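You operate a simulated robot arm through the tools that you are given. There is no shell and no other tool.

You are at the controls of a simulated robot arm. One attempt, no reset.

JOB
Put the low spare battery on charge and box the driver's battery.
Fine: leave the socket switch on and shut the battery box.

Only the result counts: the job must be done as asked and must still hold three seconds after the hand-in. Knocking over, shifting, dropping, spilling or breaking anything else fails it.

ROBOT AND FRAMES
A 7-joint arm with a two-finger parallel gripper, fixed in place. Base frame: the origin is at the foot of the arm, x ahead of it, y to its left, z up; the work surface is at about z = 88. Readings come in cm, degrees, newtons and seconds.
With the tool pointing down near the work surface it reaches from about 10 to 64 cm from the base axis. Its first joint turns from -66.0 to 66.0 degrees. Payload 1.57 kg.
The TCP is the grasp point between the finger pads, 3 cm short of the fingertips. In the tool frame z runs along the fingers and y along their closing line. The gripper opens to 8 cm. The fingers are 1.7 cm wide and 1.2 cm thick; the gripper's body (4 by 8.2 cm) begins 8 cm behind the TCP.
Orientation is that of the tool frame in the base frame, as a unit quaternion [x, y, z, w]. With the fingers straight down and closing along the base's y, the tool's x points along the base's -x, its y along +y and its z along -z.

CONTROLS
- The arm moves only by the tool jog_arm. Its argument "plan" is a list of rows, each an object (a shift or turn left out is 0, a gripper value left out holds the last) with "rotation": the turn, a rotation vector about the tool's x, y, z in units of 6 degrees (1.0 is 6 degrees), a list of three; "travel": the shift along the tool's x, y, z in units of 20 mm (1.0 is 20 mm), a list of three; "gripper": the gripper command, from -1 (shut) to 1 (fully open), values between in proportion. In form: [{"rotation": [rx, ry, rz], "travel": [x, y, z], "gripper": gripper}, ...]. A call has 1 to 20 rows; each row shifts and turns the commanded pose from where the row before left it, along the tool's axes as they then stand. A call with a number of a shift or a turn outside -1 to 1 is refused whole. Rows are played at 5 a second. More than 5 cm and 8.6 degrees between two rows, or a gripper value outside its range, and nothing of the call is played. Where a pose cannot be reached the arm comes as near as it can. A force on the tool above 50 N (or 10 N above the force at the start of the call, whichever is more), or a blocked arm, ends the call early, and 0.2 s more pass. The fingers move at their own pace (about 7.2 cm/s each) and stop on an object; they squeeze with about 40 N. The grip force told is the motor's: it shows also when the fingers shut on nothing. Time passes only in rows, and 0.2 s behind the last, so rows that do not move let the fingers close. It gives the time, the measured TCP pose, the force on the tool (base axes), the opening and the grip force at its end, in the units of the frame above (readings bear some noise), with the torque about the TCP (base axes, N m) and any sound that the robot's microphone picked up.
- Cameras (640 x 400 px; columns grow to the right, rows downward): "scene" is fixed at [3.98, 41.63, 145.57]; the picture's right is [-0.91, -0.41, 0.00], its down [-0.14, 0.30, -0.94] and it looks along [0.39, -0.86, -0.33] (base axes); focal length 337 px, centre (320, 200). "wrist" rides on the gripper at [7.2, -0.7, -12.2] in the tool frame; the picture's right is [0.09, 1.00, 0.00], its down [-0.84, 0.08, -0.54] and it looks along [-0.54, 0.05, 0.84] (tool axes); focal length 238 px, centre (320, 200). There is no depth. A picture from a camera that has moved, and an enlarged one, comes with that camera's place and axes in the base frame and with its lens. The place of the scene camera against the robot may be out by one fixed shift of up to 1.2 cm in any direction.
- camera(camera): a new picture of that camera. No time passes.
- zoom(camera, box): a new picture of the part [left, top, right, bottom] of that camera's present view, enlarged. No time passes.
- hand_in(): hands the job in; it is judged then, once.

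Places have to be worked out from the pictures, the camera data and where the tool is seen. Open the gripper and draw the arm clear of the work before you hand the job in, unless the task says otherwise.

The tools are called after ">>>" as a command line: name --argument value ..., lists and objects as JSON in quotes. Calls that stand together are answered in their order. jog_arm: Moves the arm, as the interface text tells. Its arguments: {"type":"object","properties":{"plan":{"type":"array"}},"required":["plan"]} The other tools are called the same way: camera (camera) takes a picture; zoom (camera, box) takes an enlarged picture of a part of a camera's view; hand_in () hands the job in.

At the start:

```text
time_s: 0.0
position: [31.69, -1.64, 128.84]
ee_rot: [0.0, 1.0, 0.0, 0.001]
force: [0.3, -0.2, 0.1]
ft_torque: [-0.02, 0.01, -0.01]
opening: 8.0
finger_force: 0.0
```

scene: 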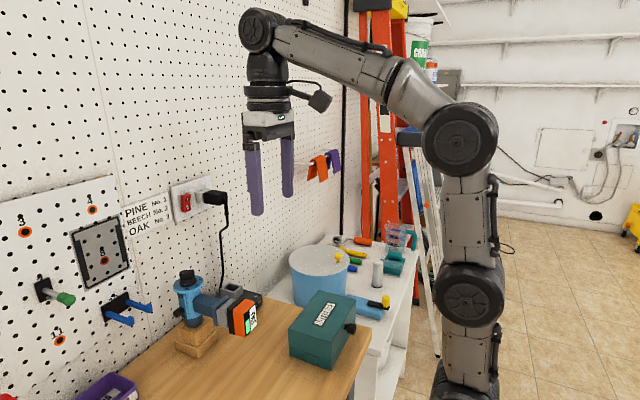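
wrist: 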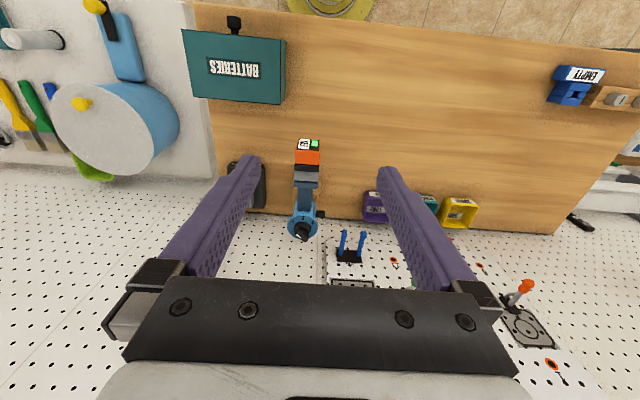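

I see a driver with an orange battery, a green "BATTERIES" box, a wall socket with charger plug, and a blue thing labelled "EMPTY" on the far side. I'll zoom in on these first.

>>> zoom --camera "scene" --box '[160, 170, 400, 370]'

>>> zoom --camera "wrist" --box '[480, 20, 640, 140]'

>>> zoom --camera "wrist" --box '[180, 20, 400, 260]'

>>> zoom --camera "scene" --box '[0, 170, 260, 400]'

```text
2.00 times, centred on (280, 270) of scene
camera zoom: at [3.98, 41.63, 145.57], right [-0.91, -0.41, 0.0], down [-0.14, 0.3, -0.94], along [0.39, -0.86, -0.33], focal length 673 px, centre (400, 60)
```

zoom: 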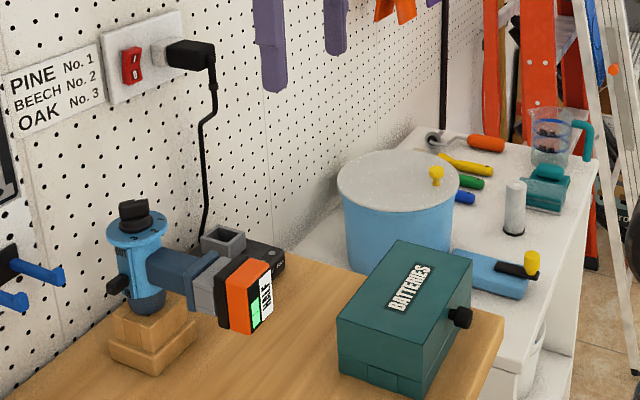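

```text
3.33 times, centred on (560, 80) of wrist
camera zoom: at [24.59, -2.3, 140.99], right [-0.09, 1.0, 0.0], down [0.84, 0.08, 0.54], along [0.54, 0.05, -0.84], focal length 794 px, centre (-480, 600)
```

zoom: 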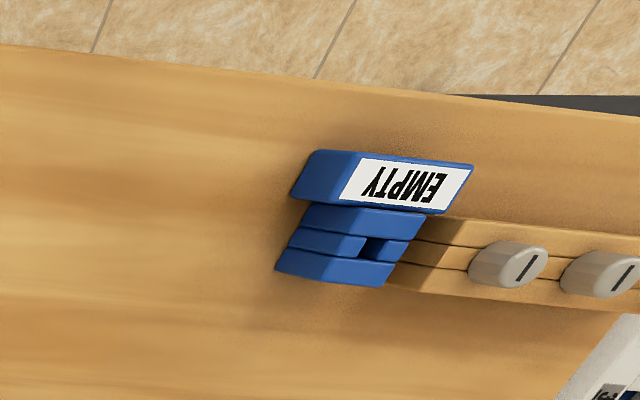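

```text
1.67 times, centred on (290, 140) of wrist
camera zoom: at [24.59, -2.3, 140.99], right [-0.09, 1.0, 0.0], down [0.84, 0.08, 0.54], along [0.54, 0.05, -0.84], focal length 397 px, centre (370, 300)
```

zoom: 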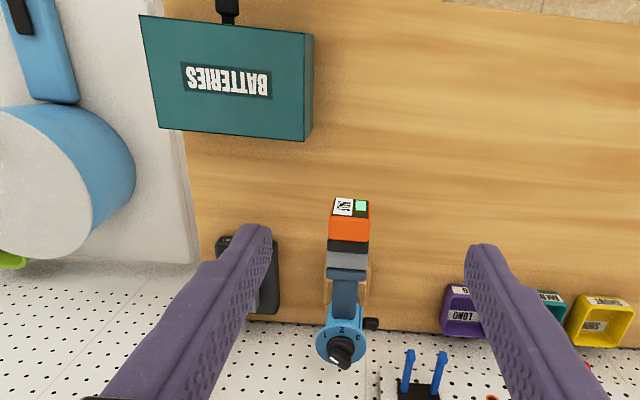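

```text
1.74 times, centred on (130, 285) of scene
camera zoom: at [3.98, 41.63, 145.57], right [-0.91, -0.41, 0.0], down [-0.14, 0.3, -0.94], along [0.39, -0.86, -0.33], focal length 585 px, centre (650, 52)
```

zoom: 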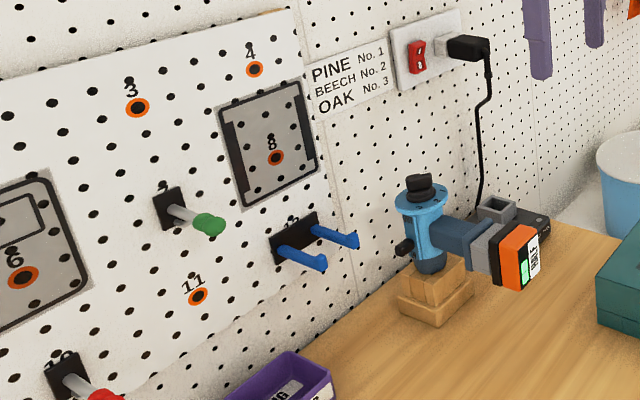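

Before moving, I zoom closely on the socket switch, the driver's battery, and the charger.

>>> zoom --camera "scene" --box '[165, 170, 245, 220]'

>>> zoom --camera "scene" --box '[165, 260, 285, 335]'

>>> zoom --camera "scene" --box '[280, 280, 400, 380]'

>>> zoom --camera "wrist" --box '[210, 120, 370, 250]'

>>> zoom --camera "wrist" --box '[540, 50, 640, 160]'

>>> zoom --camera "wrist" --box '[170, 0, 310, 110]'

```text
8.00 times, centred on (205, 195) of scene
camera zoom: at [3.98, 41.63, 145.57], right [-0.91, -0.41, 0.0], down [-0.14, 0.3, -0.94], along [0.39, -0.86, -0.33], focal length 2693 px, centre (1240, 240)
```

zoom: 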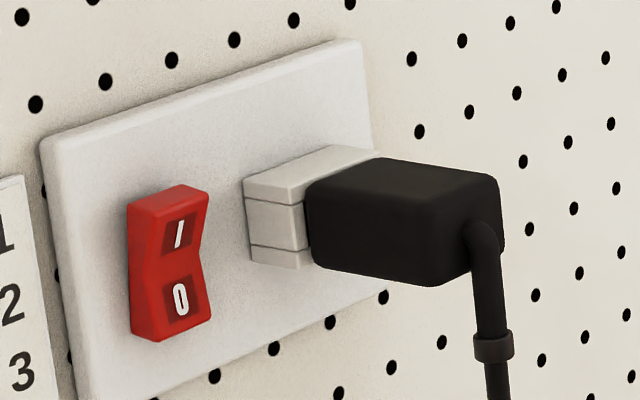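

```text
5.33 times, centred on (225, 298) of scene
camera zoom: at [3.98, 41.63, 145.57], right [-0.91, -0.41, 0.0], down [-0.14, 0.3, -0.94], along [0.39, -0.86, -0.33], focal length 1795 px, centre (827, -320)
```

zoom: 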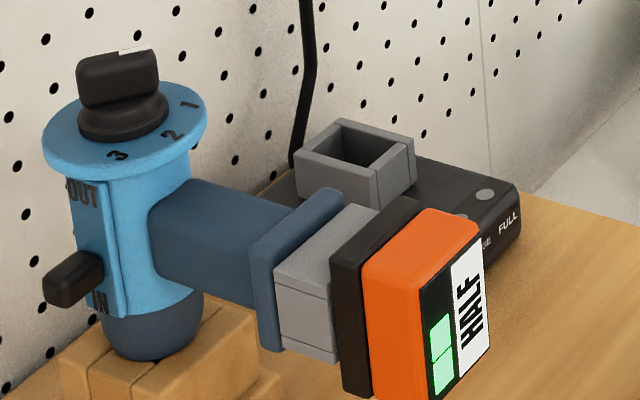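

```text
4.00 times, centred on (340, 330) of scene
camera zoom: at [3.98, 41.63, 145.57], right [-0.91, -0.41, 0.0], down [-0.14, 0.3, -0.94], along [0.39, -0.86, -0.33], focal length 1346 px, centre (240, -320)
```

zoom: 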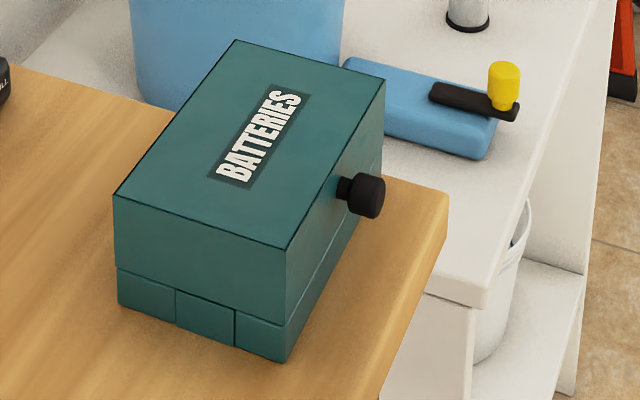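

```text
3.08 times, centred on (290, 185) of wrist
camera zoom: at [24.59, -2.3, 140.99], right [-0.09, 1.0, 0.0], down [0.84, 0.08, 0.54], along [0.54, 0.05, -0.84], focal length 733 px, centre (412, 246)
```

zoom: 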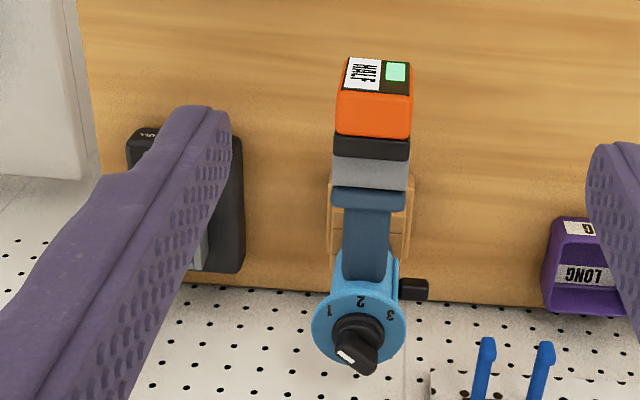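

```text
3.64 times, centred on (590, 105) of wrist
camera zoom: at [24.59, -2.3, 140.99], right [-0.09, 1.0, 0.0], down [0.84, 0.08, 0.54], along [0.54, 0.05, -0.84], focal length 867 px, centre (-662, 546)
```

zoom: 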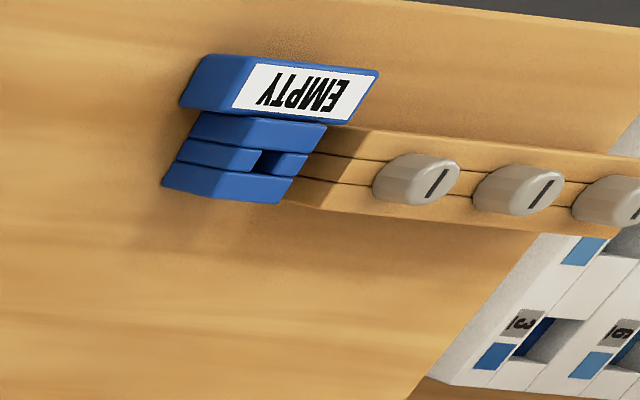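

```text
3.64 times, centred on (240, 55) of wrist
camera zoom: at [24.59, -2.3, 140.99], right [-0.09, 1.0, 0.0], down [0.84, 0.08, 0.54], along [0.54, 0.05, -0.84], focal length 867 px, centre (611, 727)
```

zoom: 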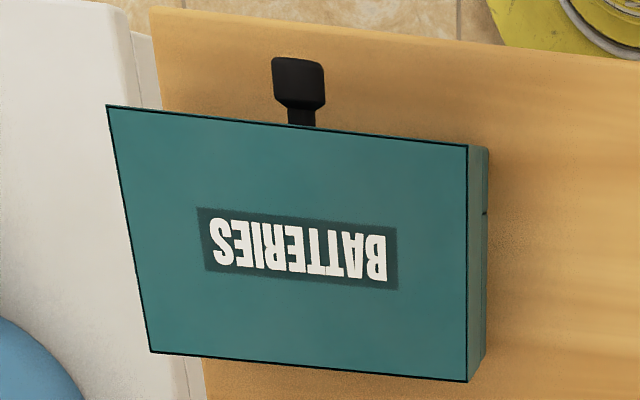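

The driver holds a HALF orange battery, and the charger with an empty grey pocket sits behind it. I swing the arm (high up) left by about 60° to look at the blue EMPTY battery and anything around it.

>>> jog_arm --plan '[{"rotation": [0, 0, -0.6], "travel": [0, 1, 0], "gripper": 1}, {"rotation": [0, 0, -0.6], "travel": [0, 1, 0]}, {"rotation": [0, 0, -0.6], "travel": [0, 1, 0]}, {"rotation": [0, 0, -0.6], "travel": [0, 1, 0]}, {"rotation": [0, 0, -0.6], "travel": [0, 1, 0]}, {"rotation": [0, 0, -0.6], "travel": [0, 1, 0]}, {"rotation": [0, 0, -0.6], "travel": [0, 1, 0]}, {"rotation": [0, 0, -0.6], "travel": [0, 1, 0]}, {"rotation": [0, 0, -0.6], "travel": [0, 1, 0]}, {"rotation": [0, 0, -0.6], "travel": [0, 1, 0]}, {"rotation": [0, 0, -0.6], "travel": [0, 1, 0]}, {"rotation": [0, 0, -0.6], "travel": [0, 1, 0]}, {"rotation": [0, 0, -0.6], "travel": [0, 1, 0]}]'

>>> camera --camera "wrist"

>>> camera --camera "scene"

```text
time_s: 2.8
position: [22.5, 21.81, 128.9]
ee_rot: [-0.397, 0.918, 0.001, 0.0]
force: [1.6, -0.2, 0.7]
ft_torque: [-0.02, 0.0, -0.01]
opening: 7.99
finger_force: 0.1
```

```text
taken
camera wrist: at [18.0, 16.2, 140.95], right [-0.79, 0.61, 0.0], down [0.52, 0.66, 0.54], along [0.33, 0.43, -0.84], focal length 238 px, centre (320, 200)
```

wrist: 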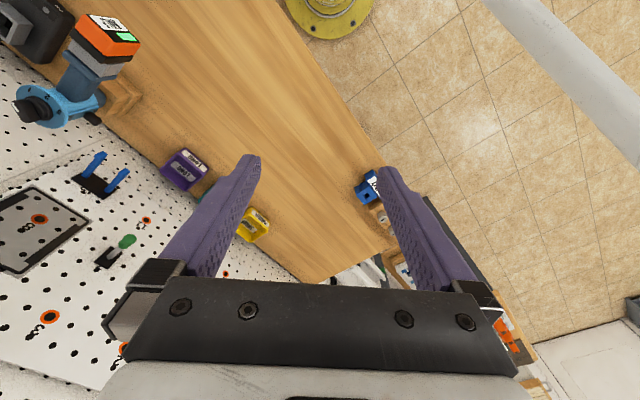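

```text
taken
```

scene: 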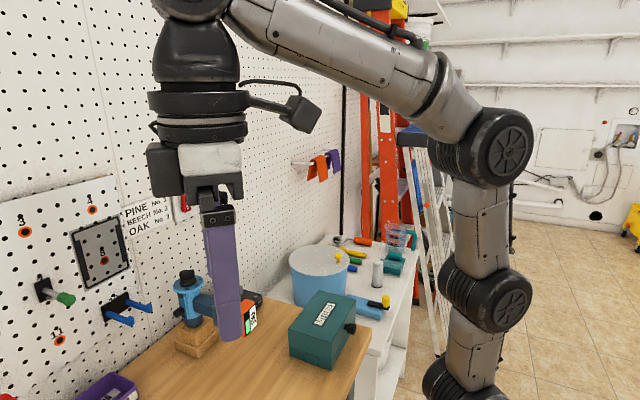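

The EMPTY battery is now beside the right finger. I rotate and shift a bit more so it sits between the fingers.

>>> jog_arm --plan '[{"rotation": [0, 0, -0.6], "travel": [0, 1, 0]}, {"rotation": [0, 0, -0.6], "travel": [0, 1, 0]}, {"rotation": [0, 0, -0.4], "travel": [0, 0.6, 0]}]'

>>> camera --camera "wrist"

>>> zoom --camera "wrist" --box '[280, 120, 440, 260]'

```text
time_s: 3.6
position: [18.41, 25.14, 129.0]
ee_rot: [-0.473, 0.881, 0.0, 0.0]
force: [0.2, -0.8, 0.5]
ft_torque: [-0.04, 0.04, -0.01]
opening: 7.99
finger_force: 0.1
```

```text
taken
camera wrist: at [14.99, 18.81, 141.06], right [-0.88, 0.47, 0.0], down [0.4, 0.74, 0.54], along [0.26, 0.48, -0.84], focal length 238 px, centre (320, 200)
```

wrist: 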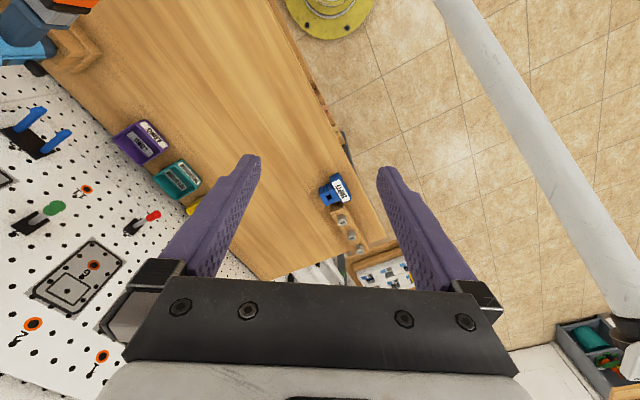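

```text
2.86 times, centred on (360, 190) of wrist
camera zoom: at [14.99, 18.81, 141.06], right [-0.88, 0.47, 0.0], down [0.4, 0.74, 0.54], along [0.26, 0.48, -0.84], focal length 681 px, centre (206, 229)
```

zoom: 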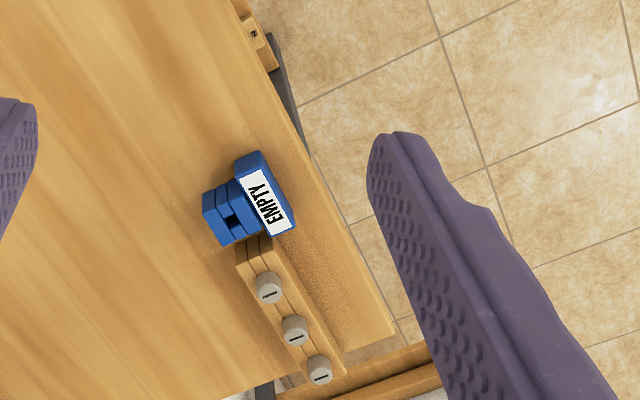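

>>> zoom --camera "wrist" --box '[312, 165, 368, 205]'

>>> zoom --camera "wrist" --box '[310, 160, 420, 290]'

>>> zoom --camera "wrist" --box '[90, 100, 220, 220]'

```text
10.00 times, centred on (340, 185) of wrist
camera zoom: at [14.99, 18.81, 141.06], right [-0.88, 0.47, 0.0], down [0.4, 0.74, 0.54], along [0.26, 0.48, -0.84], focal length 2384 px, centre (120, 350)
```

zoom: 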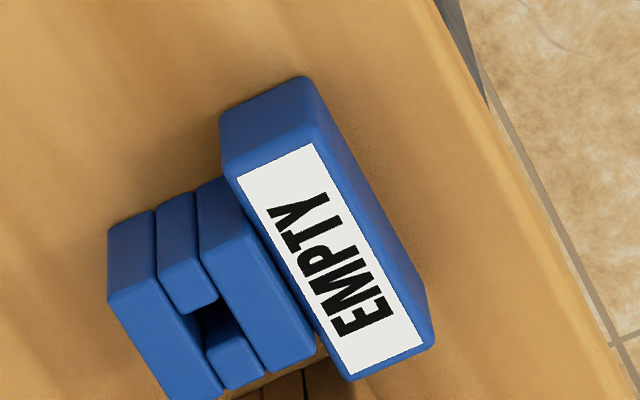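

```text
3.08 times, centred on (365, 225) of wrist
camera zoom: at [14.99, 18.81, 141.06], right [-0.88, 0.47, 0.0], down [0.4, 0.74, 0.54], along [0.26, 0.48, -0.84], focal length 733 px, centre (182, 123)
```

zoom: 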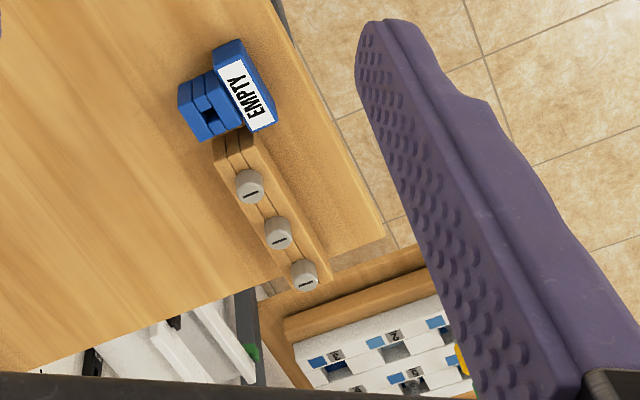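

```text
3.33 times, centred on (155, 160) of wrist
camera zoom: at [14.99, 18.81, 141.06], right [-0.88, 0.47, 0.0], down [0.4, 0.74, 0.54], along [0.26, 0.48, -0.84], focal length 794 px, centre (870, 333)
```

zoom: 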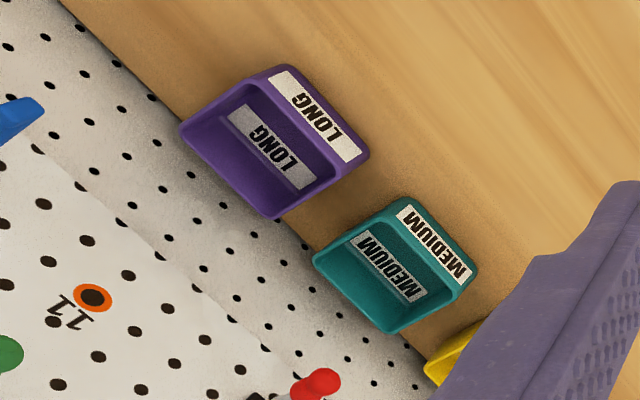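

The blue object looks like it might be a holder or a battery with a hollow stem, so I lower and approach for a closer view (staying about 20 cm above the bench).

>>> jog_arm --plan '[{"travel": [-0.4, 0, 1]}, {"travel": [-0.4, 0, 1]}, {"travel": [-0.4, 0, 1]}, {"travel": [-0.4, 0, 1]}, {"travel": [-0.4, 0, 1]}, {"travel": [-0.4, 0, 1]}, {"travel": [-0.4, 0, 1]}, {"travel": [-0.4, 0, 1]}]'

>>> camera --camera "wrist"

>>> zoom --camera "wrist" --box '[280, 140, 400, 240]'

```text
time_s: 5.4
position: [22.03, 30.41, 112.9]
ee_rot: [-0.473, 0.881, 0.0, 0.0]
force: [-0.7, -0.3, 0.8]
ft_torque: [0.02, -0.01, 0.02]
opening: 8.0
finger_force: 0.0
```

```text
taken
camera wrist: at [18.63, 24.2, 124.96], right [-0.88, 0.47, 0.0], down [0.4, 0.74, 0.54], along [0.26, 0.48, -0.84], focal length 238 px, centre (320, 200)
```

wrist: 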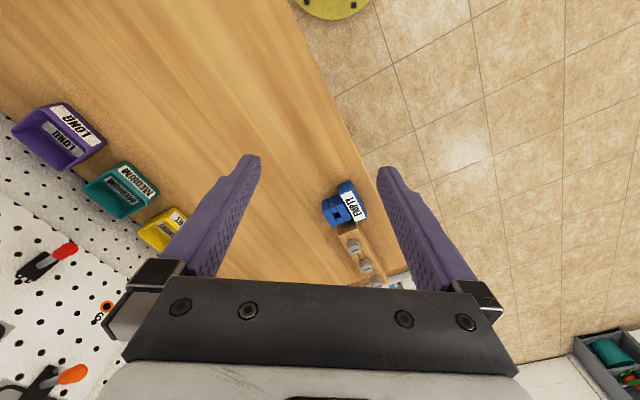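

```text
4.00 times, centred on (340, 190) of wrist
camera zoom: at [18.63, 24.2, 124.96], right [-0.88, 0.47, 0.0], down [0.4, 0.74, 0.54], along [0.26, 0.48, -0.84], focal length 953 px, centre (240, 240)
```

zoom: 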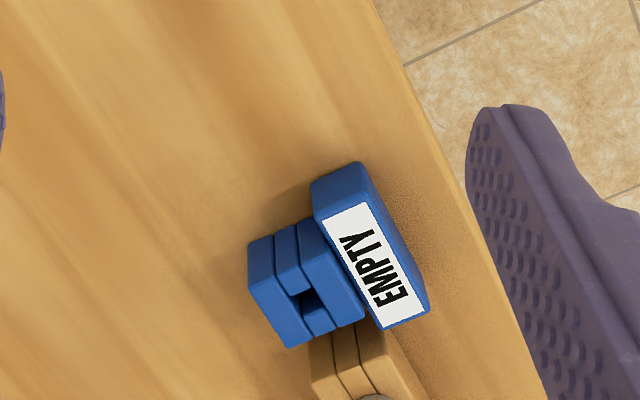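

To understand its shape I back off, lower slightly and tilt the tool so the wrist camera looks at it from a shallower angle.

>>> jog_arm --plan '[{"travel": [0.9, 0, 0.6]}, {"travel": [0.9, 0, 0.6]}, {"travel": [0.9, 0, 0.6]}, {"travel": [0.9, 0, 0.6]}, {"travel": [0.9, 0, 0.6]}, {"travel": [0.9, 0, 0.6]}, {"rotation": [0, -1, 0]}, {"rotation": [0, -1, 0]}, {"rotation": [0, -1, 0]}, {"rotation": [0, -1, 0]}, {"rotation": [0, -1, 0]}]'

>>> camera --camera "wrist"

```text
time_s: 7.8
position: [15.96, 21.56, 105.7]
ee_rot: [-0.456, 0.851, 0.122, 0.229]
force: [-0.4, 1.1, 0.4]
ft_torque: [-0.01, -0.01, -0.01]
opening: 7.99
finger_force: 0.0
```

```text
taken
camera wrist: at [9.8, 10.93, 112.52], right [-0.87, 0.48, -0.05], down [0.19, 0.42, 0.89], along [0.45, 0.77, -0.46], focal length 238 px, centre (320, 200)
```

wrist: 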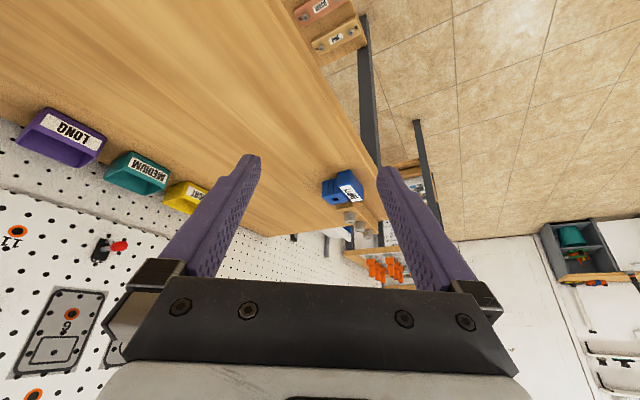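

>>> zoom --camera "wrist" --box '[310, 165, 390, 235]'

>>> zoom --camera "wrist" --box '[270, 0, 400, 100]'

>>> zoom --camera "wrist" --box '[310, 190, 450, 300]'

```text
5.71 times, centred on (350, 200) of wrist
camera zoom: at [9.8, 10.93, 112.52], right [-0.87, 0.48, -0.05], down [0.19, 0.42, 0.89], along [0.45, 0.77, -0.46], focal length 1362 px, centre (149, 200)
```

zoom: 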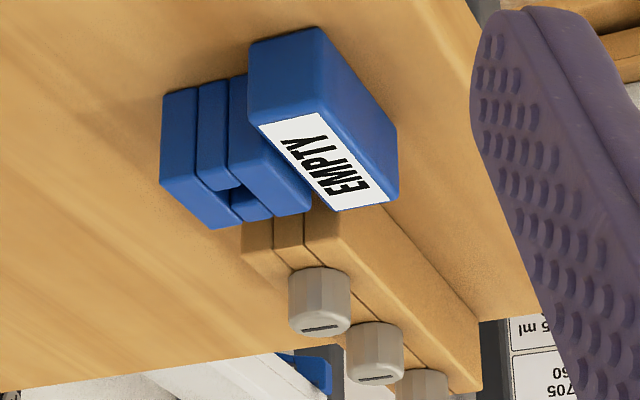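

```text
4.00 times, centred on (335, 50) of wrist
camera zoom: at [9.8, 10.93, 112.52], right [-0.87, 0.48, -0.05], down [0.19, 0.42, 0.89], along [0.45, 0.77, -0.46], focal length 953 px, centre (260, 800)
```

zoom: 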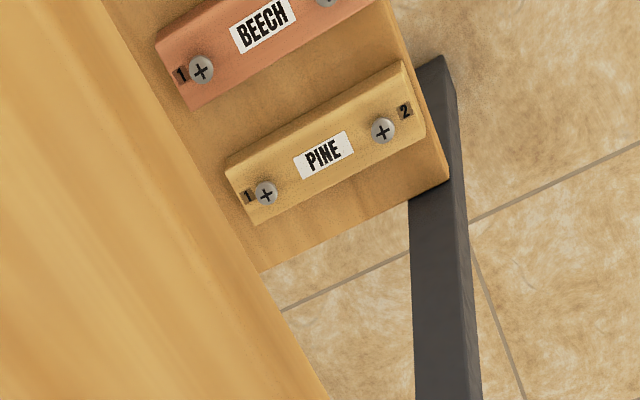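

```text
3.64 times, centred on (380, 245) of wrist
camera zoom: at [9.8, 10.93, 112.52], right [-0.87, 0.48, -0.05], down [0.19, 0.42, 0.89], along [0.45, 0.77, -0.46], focal length 867 px, centre (102, 36)
```

zoom: 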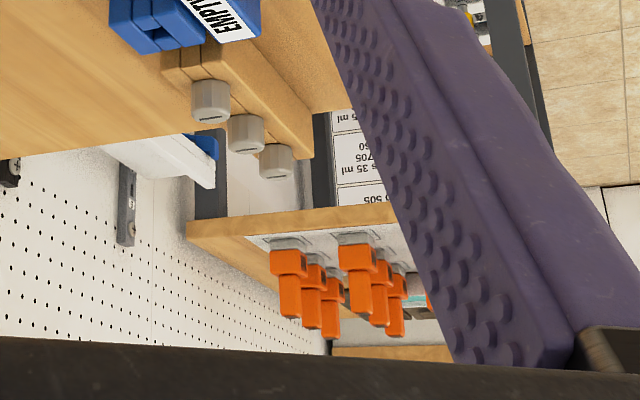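

The blue EMPTY piece is a fixed-looking stand with an open pocket, next to a bit rack. It does not look like a loose battery, so the spares are probably in the box. I straighten the tool, rise and swing back toward the box and driver to look closer.

>>> jog_arm --plan '[{"rotation": [0, 1, 0]}, {"rotation": [0, 1, 0]}, {"rotation": [0, 1, 0]}, {"rotation": [0, 1, 0]}, {"rotation": [0, 1, 0]}, {"rotation": [0, 0, 0.71], "travel": [0, -1, -0.7]}, {"rotation": [0, 0, 0.71], "travel": [0, -1, -0.7]}, {"rotation": [0, 0, 0.71], "travel": [0, -1, -0.7]}, {"rotation": [0, 0, 0.71], "travel": [0, -1, -0.7]}, {"rotation": [0, 0, 0.71], "travel": [0, -1, -0.7]}, {"rotation": [0, 0, 0.71], "travel": [0, -1, -0.7]}, {"rotation": [0, 0, 0.71], "travel": [0, -1, -0.7]}, {"rotation": [0, 0, 0.71], "travel": [0, -1, -0.7]}, {"rotation": [0, 0, 0.71], "travel": [0, -1, -0.7]}, {"rotation": [0, 0, 0.71], "travel": [0, -1, -0.7]}, {"rotation": [0, 0, 0.71], "travel": [0, -1, -0.7]}, {"rotation": [0, 0, 0.71], "travel": [0, -1, -0.7]}, {"rotation": [0, 0, 0.71], "travel": [0, -1, -0.7]}, {"rotation": [0, 0, 0.71], "travel": [0, -1, -0.7]}]'

>>> camera --camera "wrist"

```text
time_s: 11.8
position: [28.83, -2.06, 125.28]
ee_rot: [0.029, 1.0, 0.0, 0.0]
force: [-1.1, -0.6, -1.1]
ft_torque: [0.01, -0.01, -0.01]
opening: 7.99
finger_force: 0.0
```

```text
taken
camera wrist: at [21.66, -2.21, 137.39], right [-0.03, 1.0, 0.0], down [0.84, 0.03, 0.54], along [0.54, 0.02, -0.84], focal length 238 px, centre (320, 200)
```

wrist: 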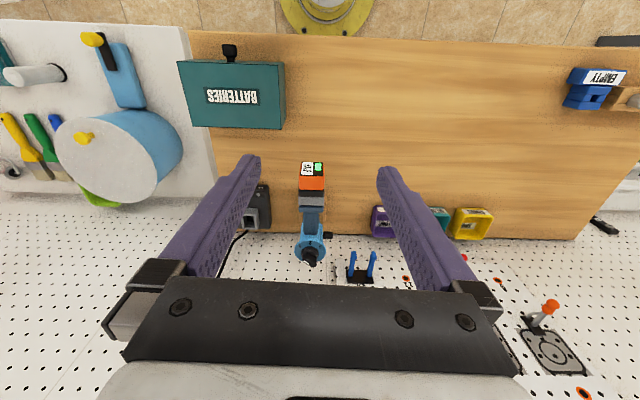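

I now tilt the wrist further so its camera looks nearly level at the driver, charger and wall socket.

>>> jog_arm --plan '[{"rotation": [0, 0, -0.55], "travel": [0.6, -0.5, 0.9]}, {"travel": [0.6, -0.5, 0.9]}, {"travel": [0.6, -0.5, 0.9]}, {"rotation": [0, -1, 0]}, {"rotation": [0, -1, 0]}, {"rotation": [0, -1, 0]}, {"rotation": [0, -1, 0]}, {"rotation": [0, -1, 0]}, {"rotation": [0, -1, 0]}, {"rotation": [0, -1, 0]}, {"rotation": [0, -1, 0]}]'

>>> camera --camera "wrist"

```text
time_s: 14.2
position: [25.23, -4.85, 120.04]
ee_rot: [0.0, 0.913, 0.0, 0.407]
force: [-0.3, 0.8, 0.2]
ft_torque: [-0.01, -0.01, -0.02]
opening: 7.99
finger_force: 0.1
```

```text
taken
camera wrist: at [11.4, -5.52, 122.57], right [-0.06, 1.0, -0.07], down [0.16, 0.08, 0.98], along [0.99, 0.05, -0.16], focal length 238 px, centre (320, 200)
```

wrist: 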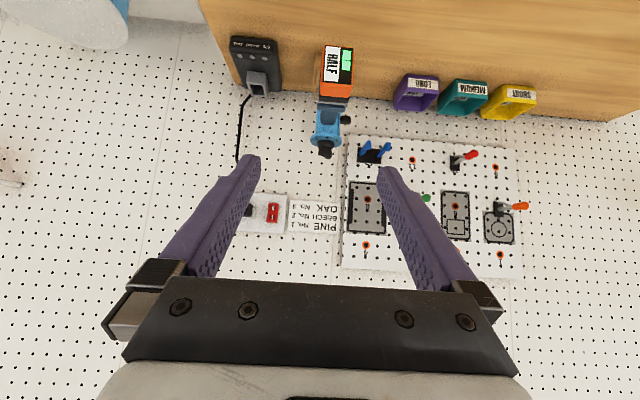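

>>> zoom --camera "wrist" --box '[240, 190, 300, 240]'

>>> zoom --camera "wrist" --box '[220, 25, 300, 105]'

>>> zoom --camera "wrist" --box '[295, 35, 375, 165]'

```text
8.00 times, centred on (270, 215) of wrist
camera zoom: at [11.4, -5.52, 122.57], right [-0.06, 1.0, -0.07], down [0.16, 0.08, 0.98], along [0.99, 0.05, -0.16], focal length 1907 px, centre (720, 80)
```

zoom: 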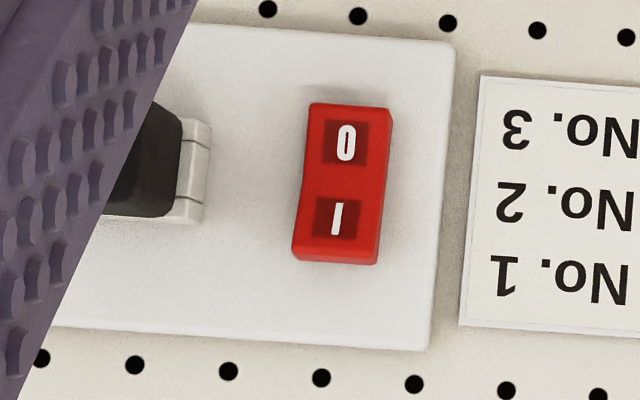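

```text
5.00 times, centred on (260, 65) of wrist
camera zoom: at [11.4, -5.52, 122.57], right [-0.06, 1.0, -0.07], down [0.16, 0.08, 0.98], along [0.99, 0.05, -0.16], focal length 1192 px, centre (620, 875)
```

zoom: 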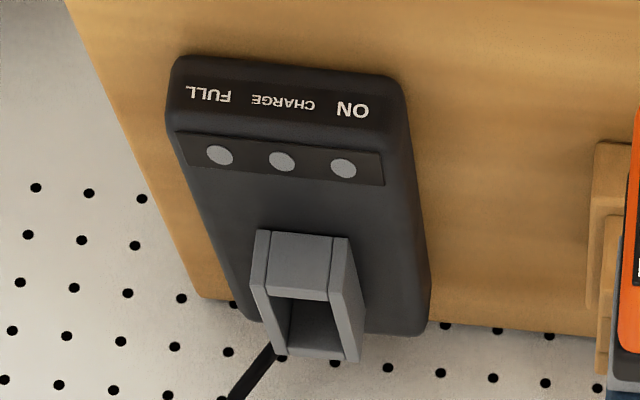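

```text
3.08 times, centred on (335, 100) of wrist
camera zoom: at [11.4, -5.52, 122.57], right [-0.06, 1.0, -0.07], down [0.16, 0.08, 0.98], along [0.99, 0.05, -0.16], focal length 733 px, centre (274, 508)
```

zoom: 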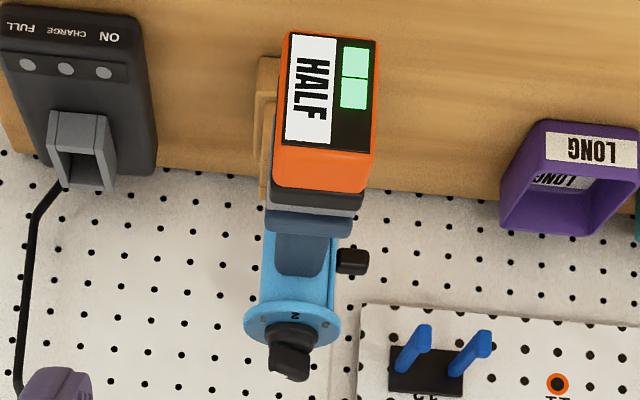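

The charger's ON lamp is dark, so the socket is probably off. Its grey pocket is near (54, -17, 95), and the HALF battery's outer face is at about x=39, y=-5..-1, z=97.4..103. Next I look at the box's knob side.

>>> jog_arm --plan '[{"rotation": [0, 1, 0]}, {"rotation": [0, 1, 0]}, {"rotation": [0, 1, 0]}, {"travel": [0.47, -0.79, 0.39]}, {"travel": [0.47, -0.79, 0.39]}, {"travel": [0.47, -0.79, 0.39]}, {"travel": [0.47, -0.79, 0.39]}, {"travel": [0.47, -0.79, 0.39]}, {"travel": [0.47, -0.79, 0.39]}, {"travel": [0.47, -0.79, 0.39]}]'

>>> camera --camera "wrist"

>>> zoom --camera "scene" --box '[175, 185, 215, 215]'

```text
time_s: 16.4
position: [22.23, -15.98, 111.86]
ee_rot: [0.0, 0.966, 0.0, 0.259]
force: [-0.7, 0.3, -0.8]
ft_torque: [0.01, -0.01, 0.02]
opening: 7.98
finger_force: 0.1
```

```text
taken
camera wrist: at [10.0, -16.54, 118.72], right [-0.08, 1.0, -0.05], down [0.45, 0.08, 0.89], along [0.89, 0.05, -0.46], focal length 238 px, centre (320, 200)
```

wrist: 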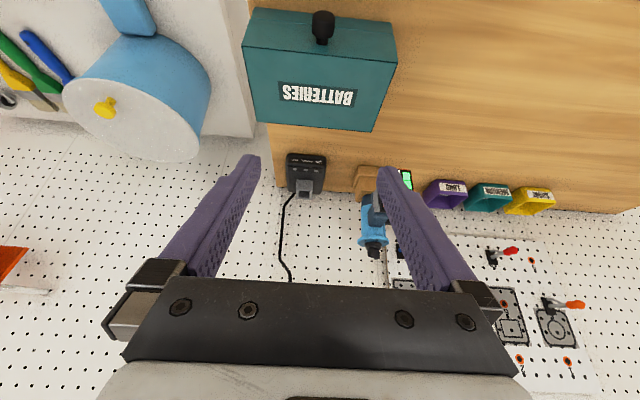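

```text
13.33 times, centred on (195, 200) of scene
camera zoom: at [3.98, 41.63, 145.57], right [-0.91, -0.42, 0.0], down [-0.14, 0.3, -0.94], along [0.39, -0.86, -0.33], focal length 4488 px, centre (1987, 200)
```

zoom: 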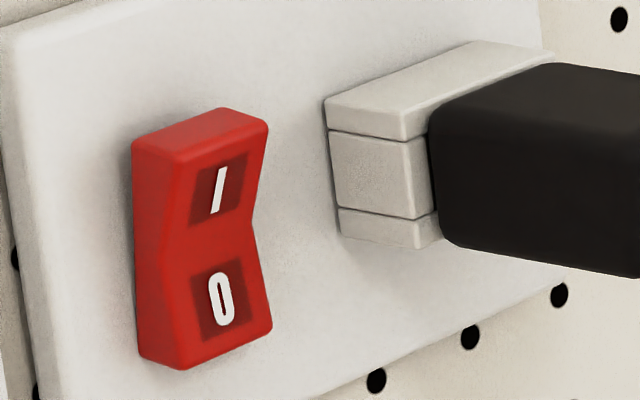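

The rocker's 0 (lower) half is pressed in, so the socket is off; the upper "I" half needs pressing later. Now a close look at the box and its knob.

>>> zoom --camera "wrist" --box '[235, 0, 405, 140]'

>>> zoom --camera "wrist" --box '[280, 145, 335, 205]'

```text
2.86 times, centred on (320, 70) of wrist
camera zoom: at [10.0, -16.54, 118.72], right [-0.08, 1.0, -0.05], down [0.45, 0.08, 0.89], along [0.89, 0.05, -0.46], focal length 681 px, centre (320, 571)
```

zoom: 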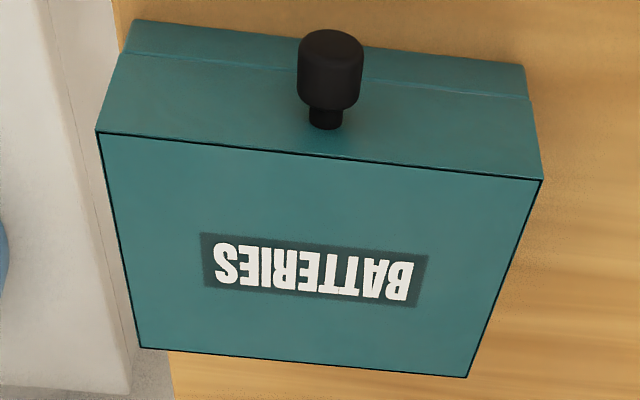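

```text
6.67 times, centred on (308, 175) of wrist
camera zoom: at [10.0, -16.54, 118.72], right [-0.08, 1.0, -0.05], down [0.45, 0.08, 0.89], along [0.89, 0.05, -0.46], focal length 1589 px, centre (403, 367)
```

zoom: 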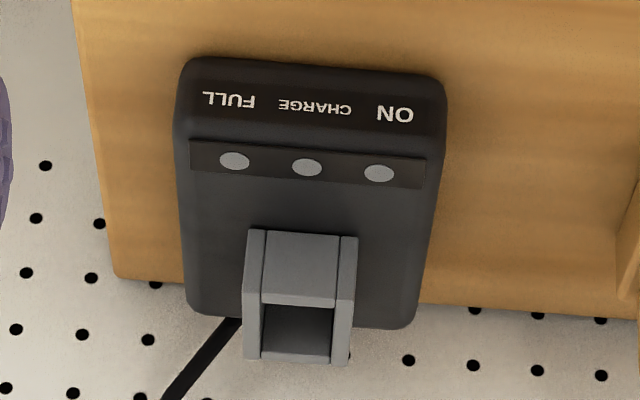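

The box has an upper shell with a seam near z≈91 and a knob on the front at about (22, -16.4, 94.5). I straighten the tool above the knob and check alignment.

>>> jog_arm --plan '[{"rotation": [0, 1, 0]}, {"rotation": [0, 1, 0]}, {"rotation": [0, 1, 0]}, {"rotation": [0, 1, 0]}, {"rotation": [0, 1, 0]}]'

>>> camera --camera "wrist"

>>> zoom --camera "scene" --box '[240, 200, 420, 380]'

```text
time_s: 17.6
position: [22.2, -15.94, 111.97]
ee_rot: [0.0, 1.0, 0.0, -0.001]
force: [-0.4, -0.2, 0.7]
ft_torque: [-0.01, 0.02, 0.03]
opening: 7.98
finger_force: 0.1
```

```text
taken
camera wrist: at [15.13, -16.57, 123.99], right [-0.09, 1.0, 0.0], down [0.84, 0.08, 0.54], along [0.54, 0.05, -0.84], focal length 238 px, centre (320, 200)
```

wrist: 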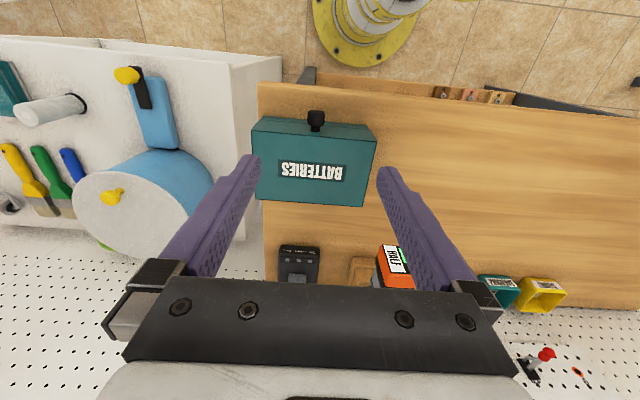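

```text
2.22 times, centred on (330, 290) of scene
camera zoom: at [3.98, 41.63, 145.57], right [-0.91, -0.41, 0.0], down [-0.14, 0.3, -0.94], along [0.39, -0.86, -0.33], focal length 748 px, centre (298, 0)
```

zoom: 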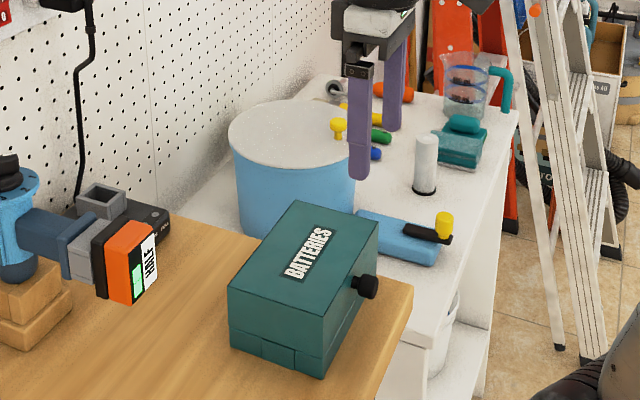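

>>> zoom --camera "wrist" --box '[245, 100, 385, 215]'

```text
3.48 times, centred on (315, 158) of wrist
camera zoom: at [15.13, -16.57, 123.99], right [-0.09, 1.0, 0.0], down [0.84, 0.08, 0.54], along [0.54, 0.05, -0.84], focal length 829 px, centre (337, 348)
```

zoom: 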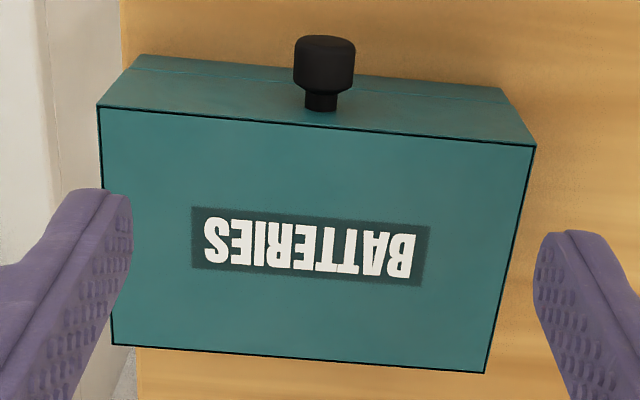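

Triangulating two wrist views gives the box at x 24.2–34.1, y −24.0…−8.7, top z≈95.6, with the knob centre near (22.6, −16.35, 93.3). I descend with open fingers around the knob.

>>> jog_arm --plan '[{"travel": [-0.05, -0.2, 0.9]}, {"travel": [0, 0, 0.95]}, {"travel": [0, 0, 0.95]}, {"travel": [0, 0, 0.95]}, {"travel": [0, 0, 0.95]}, {"travel": [0, 0, 0.95]}, {"travel": [0, 0, 0.95]}, {"travel": [0, 0, 0.95]}, {"travel": [0, 0, 0.95]}]'

>>> camera --camera "wrist"

>>> zoom --camera "scene" --box '[280, 270, 400, 380]'

```text
time_s: 19.6
position: [22.35, -16.28, 94.94]
ee_rot: [0.0, 1.0, 0.0, 0.0]
force: [0.3, -0.1, 0.4]
ft_torque: [0.02, -0.01, 0.06]
opening: 7.98
finger_force: 0.3
```

```text
taken
camera wrist: at [15.19, -16.97, 106.96], right [-0.09, 1.0, 0.0], down [0.84, 0.08, 0.54], along [0.54, 0.05, -0.84], focal length 238 px, centre (320, 200)
```

wrist: 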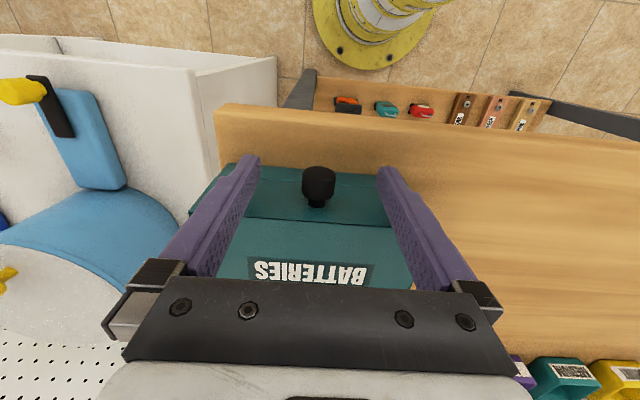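

```text
3.64 times, centred on (340, 325) of scene
camera zoom: at [3.98, 41.63, 145.57], right [-0.91, -0.41, 0.0], down [-0.14, 0.3, -0.94], along [0.39, -0.86, -0.33], focal length 1224 px, centre (247, -254)
```

zoom: 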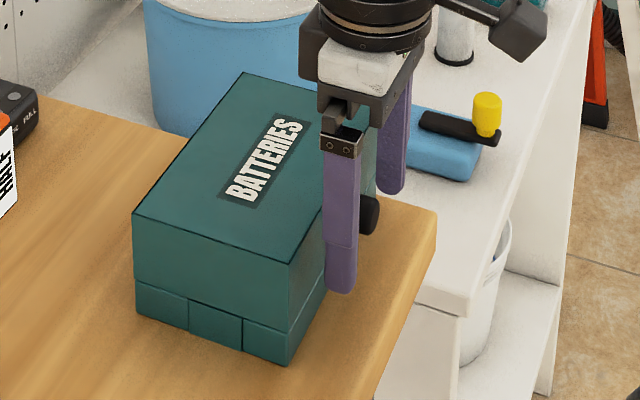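

The wrist view now shows a rack along the bench's front edge with coloured items (orange, teal, red) — possibly the spare batteries. I zoom in there before acting.

>>> zoom --camera "wrist" --box '[300, 70, 460, 150]'

>>> zoom --camera "wrist" --box '[325, 85, 445, 130]'

```text
4.00 times, centred on (380, 110) of wrist
camera zoom: at [15.19, -16.97, 106.96], right [-0.09, 1.0, 0.0], down [0.84, 0.08, 0.54], along [0.54, 0.05, -0.84], focal length 953 px, centre (80, 560)
```

zoom: 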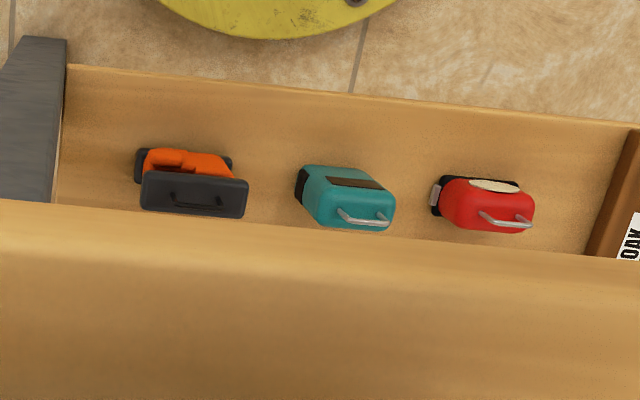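

```text
5.33 times, centred on (385, 108) of wrist
camera zoom: at [15.19, -16.97, 106.96], right [-0.09, 1.0, 0.0], down [0.84, 0.08, 0.54], along [0.54, 0.05, -0.84], focal length 1271 px, centre (-27, 693)
```

zoom: 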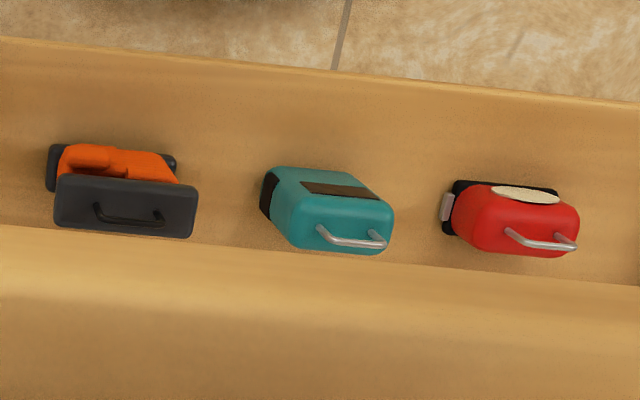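

Those are just small tool cases on a lower shelf. I close the fingers on the knob.

>>> jog_arm --plan '[{"gripper": -1}, {"gripper": -1}, {"gripper": -1}, {"gripper": -1}, {"gripper": -1}]'

>>> camera --camera "wrist"

```text
time_s: 20.8
position: [22.42, -16.42, 94.89]
ee_rot: [-0.001, 1.0, 0.0, 0.0]
force: [-1.4, -9.9, -1.7]
ft_torque: [-0.12, 0.39, -0.04]
opening: 1.95
finger_force: 33.3
```

```text
taken
camera wrist: at [15.19, -17.02, 106.99], right [-0.09, 1.0, 0.0], down [0.84, 0.08, 0.54], along [0.54, 0.05, -0.84], focal length 238 px, centre (320, 200)
```

wrist: 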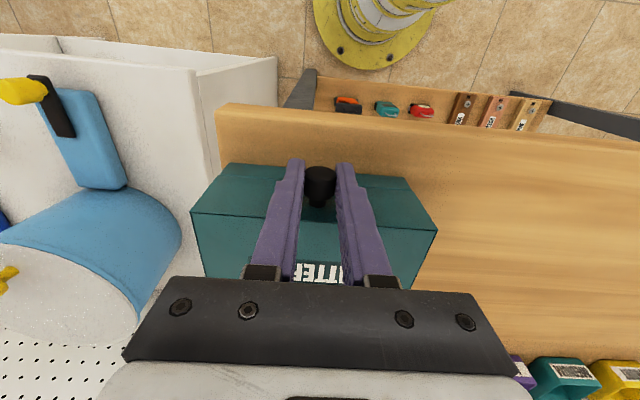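

Fingers hold the knob (1.95 cm). I lift gently by about 1.2 cm and look at how the lid responds.

>>> jog_arm --plan '[{"travel": [0, -0.05, -0.15]}, {"travel": [0, 0, -0.15]}, {"travel": [0, 0, -0.15]}, {"travel": [0, 0, -0.15]}]'

>>> zoom --camera "scene" --box '[280, 270, 400, 380]'

```text
time_s: 21.8
position: [22.46, -16.4, 96.19]
ee_rot: [0.0, 1.0, 0.0, 0.001]
force: [18.5, 4.9, -12.0]
ft_torque: [0.07, 0.38, -0.04]
opening: 2.0
finger_force: 33.2
```

```text
3.64 times, centred on (340, 325) of scene
camera zoom: at [4.04, 41.64, 145.57], right [-0.91, -0.42, 0.0], down [-0.14, 0.3, -0.94], along [0.39, -0.86, -0.33], focal length 1224 px, centre (247, -254)
```

zoom: 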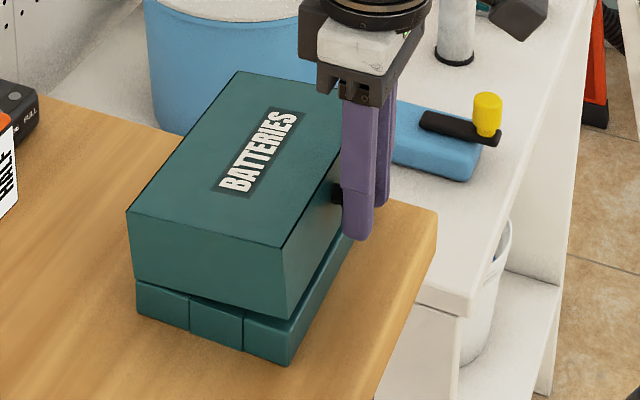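

The lid hinges along the back edge at the seam. I follow the knob's arc in small steps up to about 30° and check forces.

>>> jog_arm --plan '[{"travel": [-0.33, 0, -0.2]}, {"travel": [-0.1, 0, -0.3]}, {"travel": [-0.22, 0, -0.45]}, {"travel": [-0.25, 0, -0.45]}, {"travel": [-0.3, 0, -0.42]}, {"travel": [-0.34, 0, -0.4]}]'

>>> zoom --camera "scene" --box '[260, 230, 420, 380]'

```text
time_s: 23.2
position: [25.38, -16.39, 100.64]
ee_rot: [-0.001, 1.0, 0.001, -0.001]
force: [-3.9, 5.7, -6.7]
ft_torque: [0.05, 1.1, -0.04]
opening: 1.98
finger_force: 33.8
```

```text
2.67 times, centred on (340, 305) of scene
camera zoom: at [3.97, 41.64, 145.57], right [-0.91, -0.42, 0.0], down [-0.14, 0.3, -0.94], along [0.39, -0.86, -0.33], focal length 898 px, centre (267, -80)
```

zoom: 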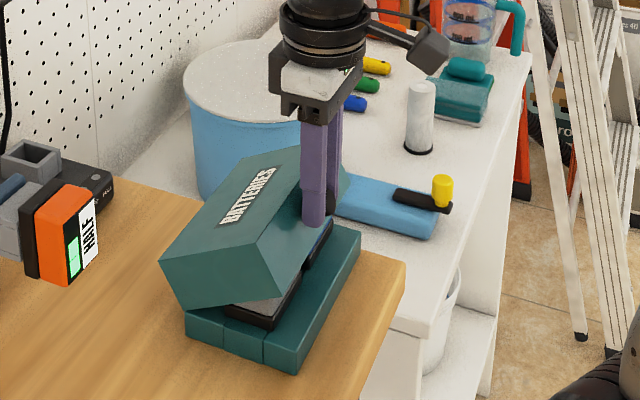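

The lid follows nicely and batteries are visible inside. I continue the arc to about 90°.

>>> jog_arm --plan '[{"travel": [-0.34, 0, -0.3]}, {"travel": [-0.37, 0, -0.3]}, {"travel": [-0.43, 0, -0.26]}, {"travel": [-0.43, 0, -0.26]}, {"travel": [-0.48, 0, -0.19]}, {"travel": [-0.48, 0, -0.19]}, {"travel": [-0.5, 0, -0.1]}, {"travel": [-0.5, 0, -0.1]}]'

>>> zoom --camera "scene" --box '[260, 230, 420, 380]'

```text
time_s: 25.0
position: [32.44, -16.37, 104.11]
ee_rot: [-0.001, 1.0, -0.001, 0.001]
force: [-11.6, 3.9, 24.1]
ft_torque: [0.2, 1.14, -0.03]
opening: 1.99
finger_force: 33.6
```

```text
2.67 times, centred on (340, 305) of scene
camera zoom: at [3.92, 41.66, 145.57], right [-0.91, -0.41, 0.0], down [-0.14, 0.3, -0.94], along [0.39, -0.86, -0.33], focal length 898 px, centre (267, -80)
```

zoom: 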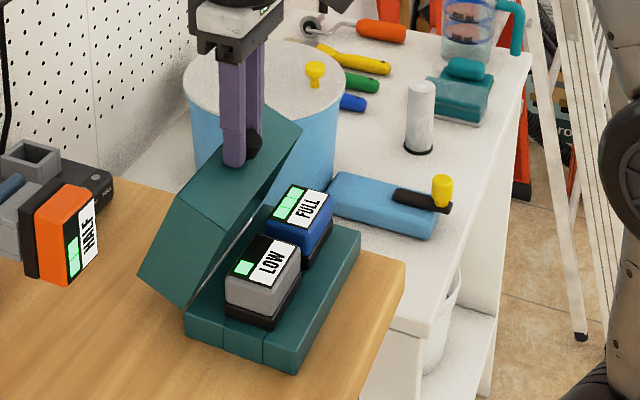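

The box holds LOW (grey, +y side) and FULL (blue, −y side). Lid is near 70° and the fingertips just touch its front face; I continue the arc slightly higher toward 90°.

>>> jog_arm --plan '[{"travel": [-0.4, 0, -0.08]}, {"travel": [-0.4, 0, -0.05]}, {"travel": [-0.4, 0, 0.0]}]'

>>> zoom --camera "scene" --box '[240, 230, 420, 380]'

```text
time_s: 25.8
position: [34.71, -16.53, 104.17]
ee_rot: [-0.001, 1.0, 0.0, -0.001]
force: [-7.5, 3.3, 13.1]
ft_torque: [-0.02, 1.11, -0.13]
opening: 1.97
finger_force: 34.2
```

```text
2.67 times, centred on (330, 305) of scene
camera zoom: at [3.94, 41.65, 145.57], right [-0.91, -0.41, 0.0], down [-0.14, 0.3, -0.94], along [0.39, -0.86, -0.33], focal length 898 px, centre (293, -80)
```

zoom: 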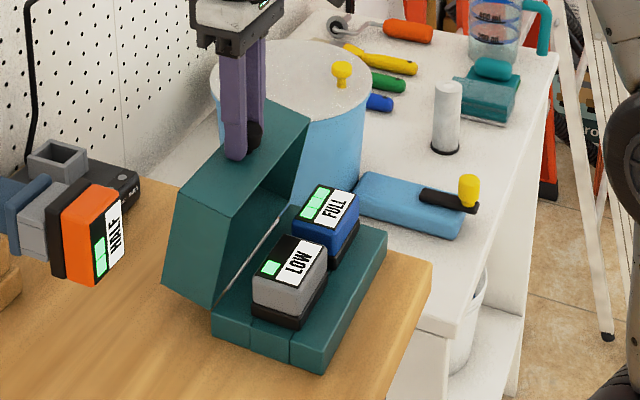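

>>> jog_arm --plan '[{"travel": [-0.4, 0, 0.0]}, {"travel": [-0.4, 0, 0.04]}, {"travel": [-0.4, 0, 0.08]}, {"travel": [-0.3, 0, 0.08]}]'

>>> zoom --camera "scene" --box '[240, 230, 420, 380]'

```text
time_s: 26.8
position: [37.75, -16.32, 103.67]
ee_rot: [-0.001, 1.0, 0.001, -0.003]
force: [-9.7, -1.7, -5.0]
ft_torque: [-0.13, 1.13, -0.03]
opening: 1.97
finger_force: 33.1
```

```text
2.67 times, centred on (330, 305) of scene
camera zoom: at [3.96, 41.62, 145.57], right [-0.91, -0.41, 0.0], down [-0.14, 0.3, -0.94], along [0.39, -0.86, -0.33], focal length 898 px, centre (293, -80)
```

zoom: 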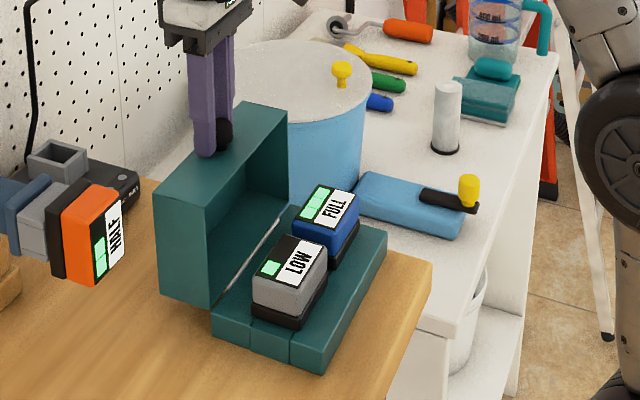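

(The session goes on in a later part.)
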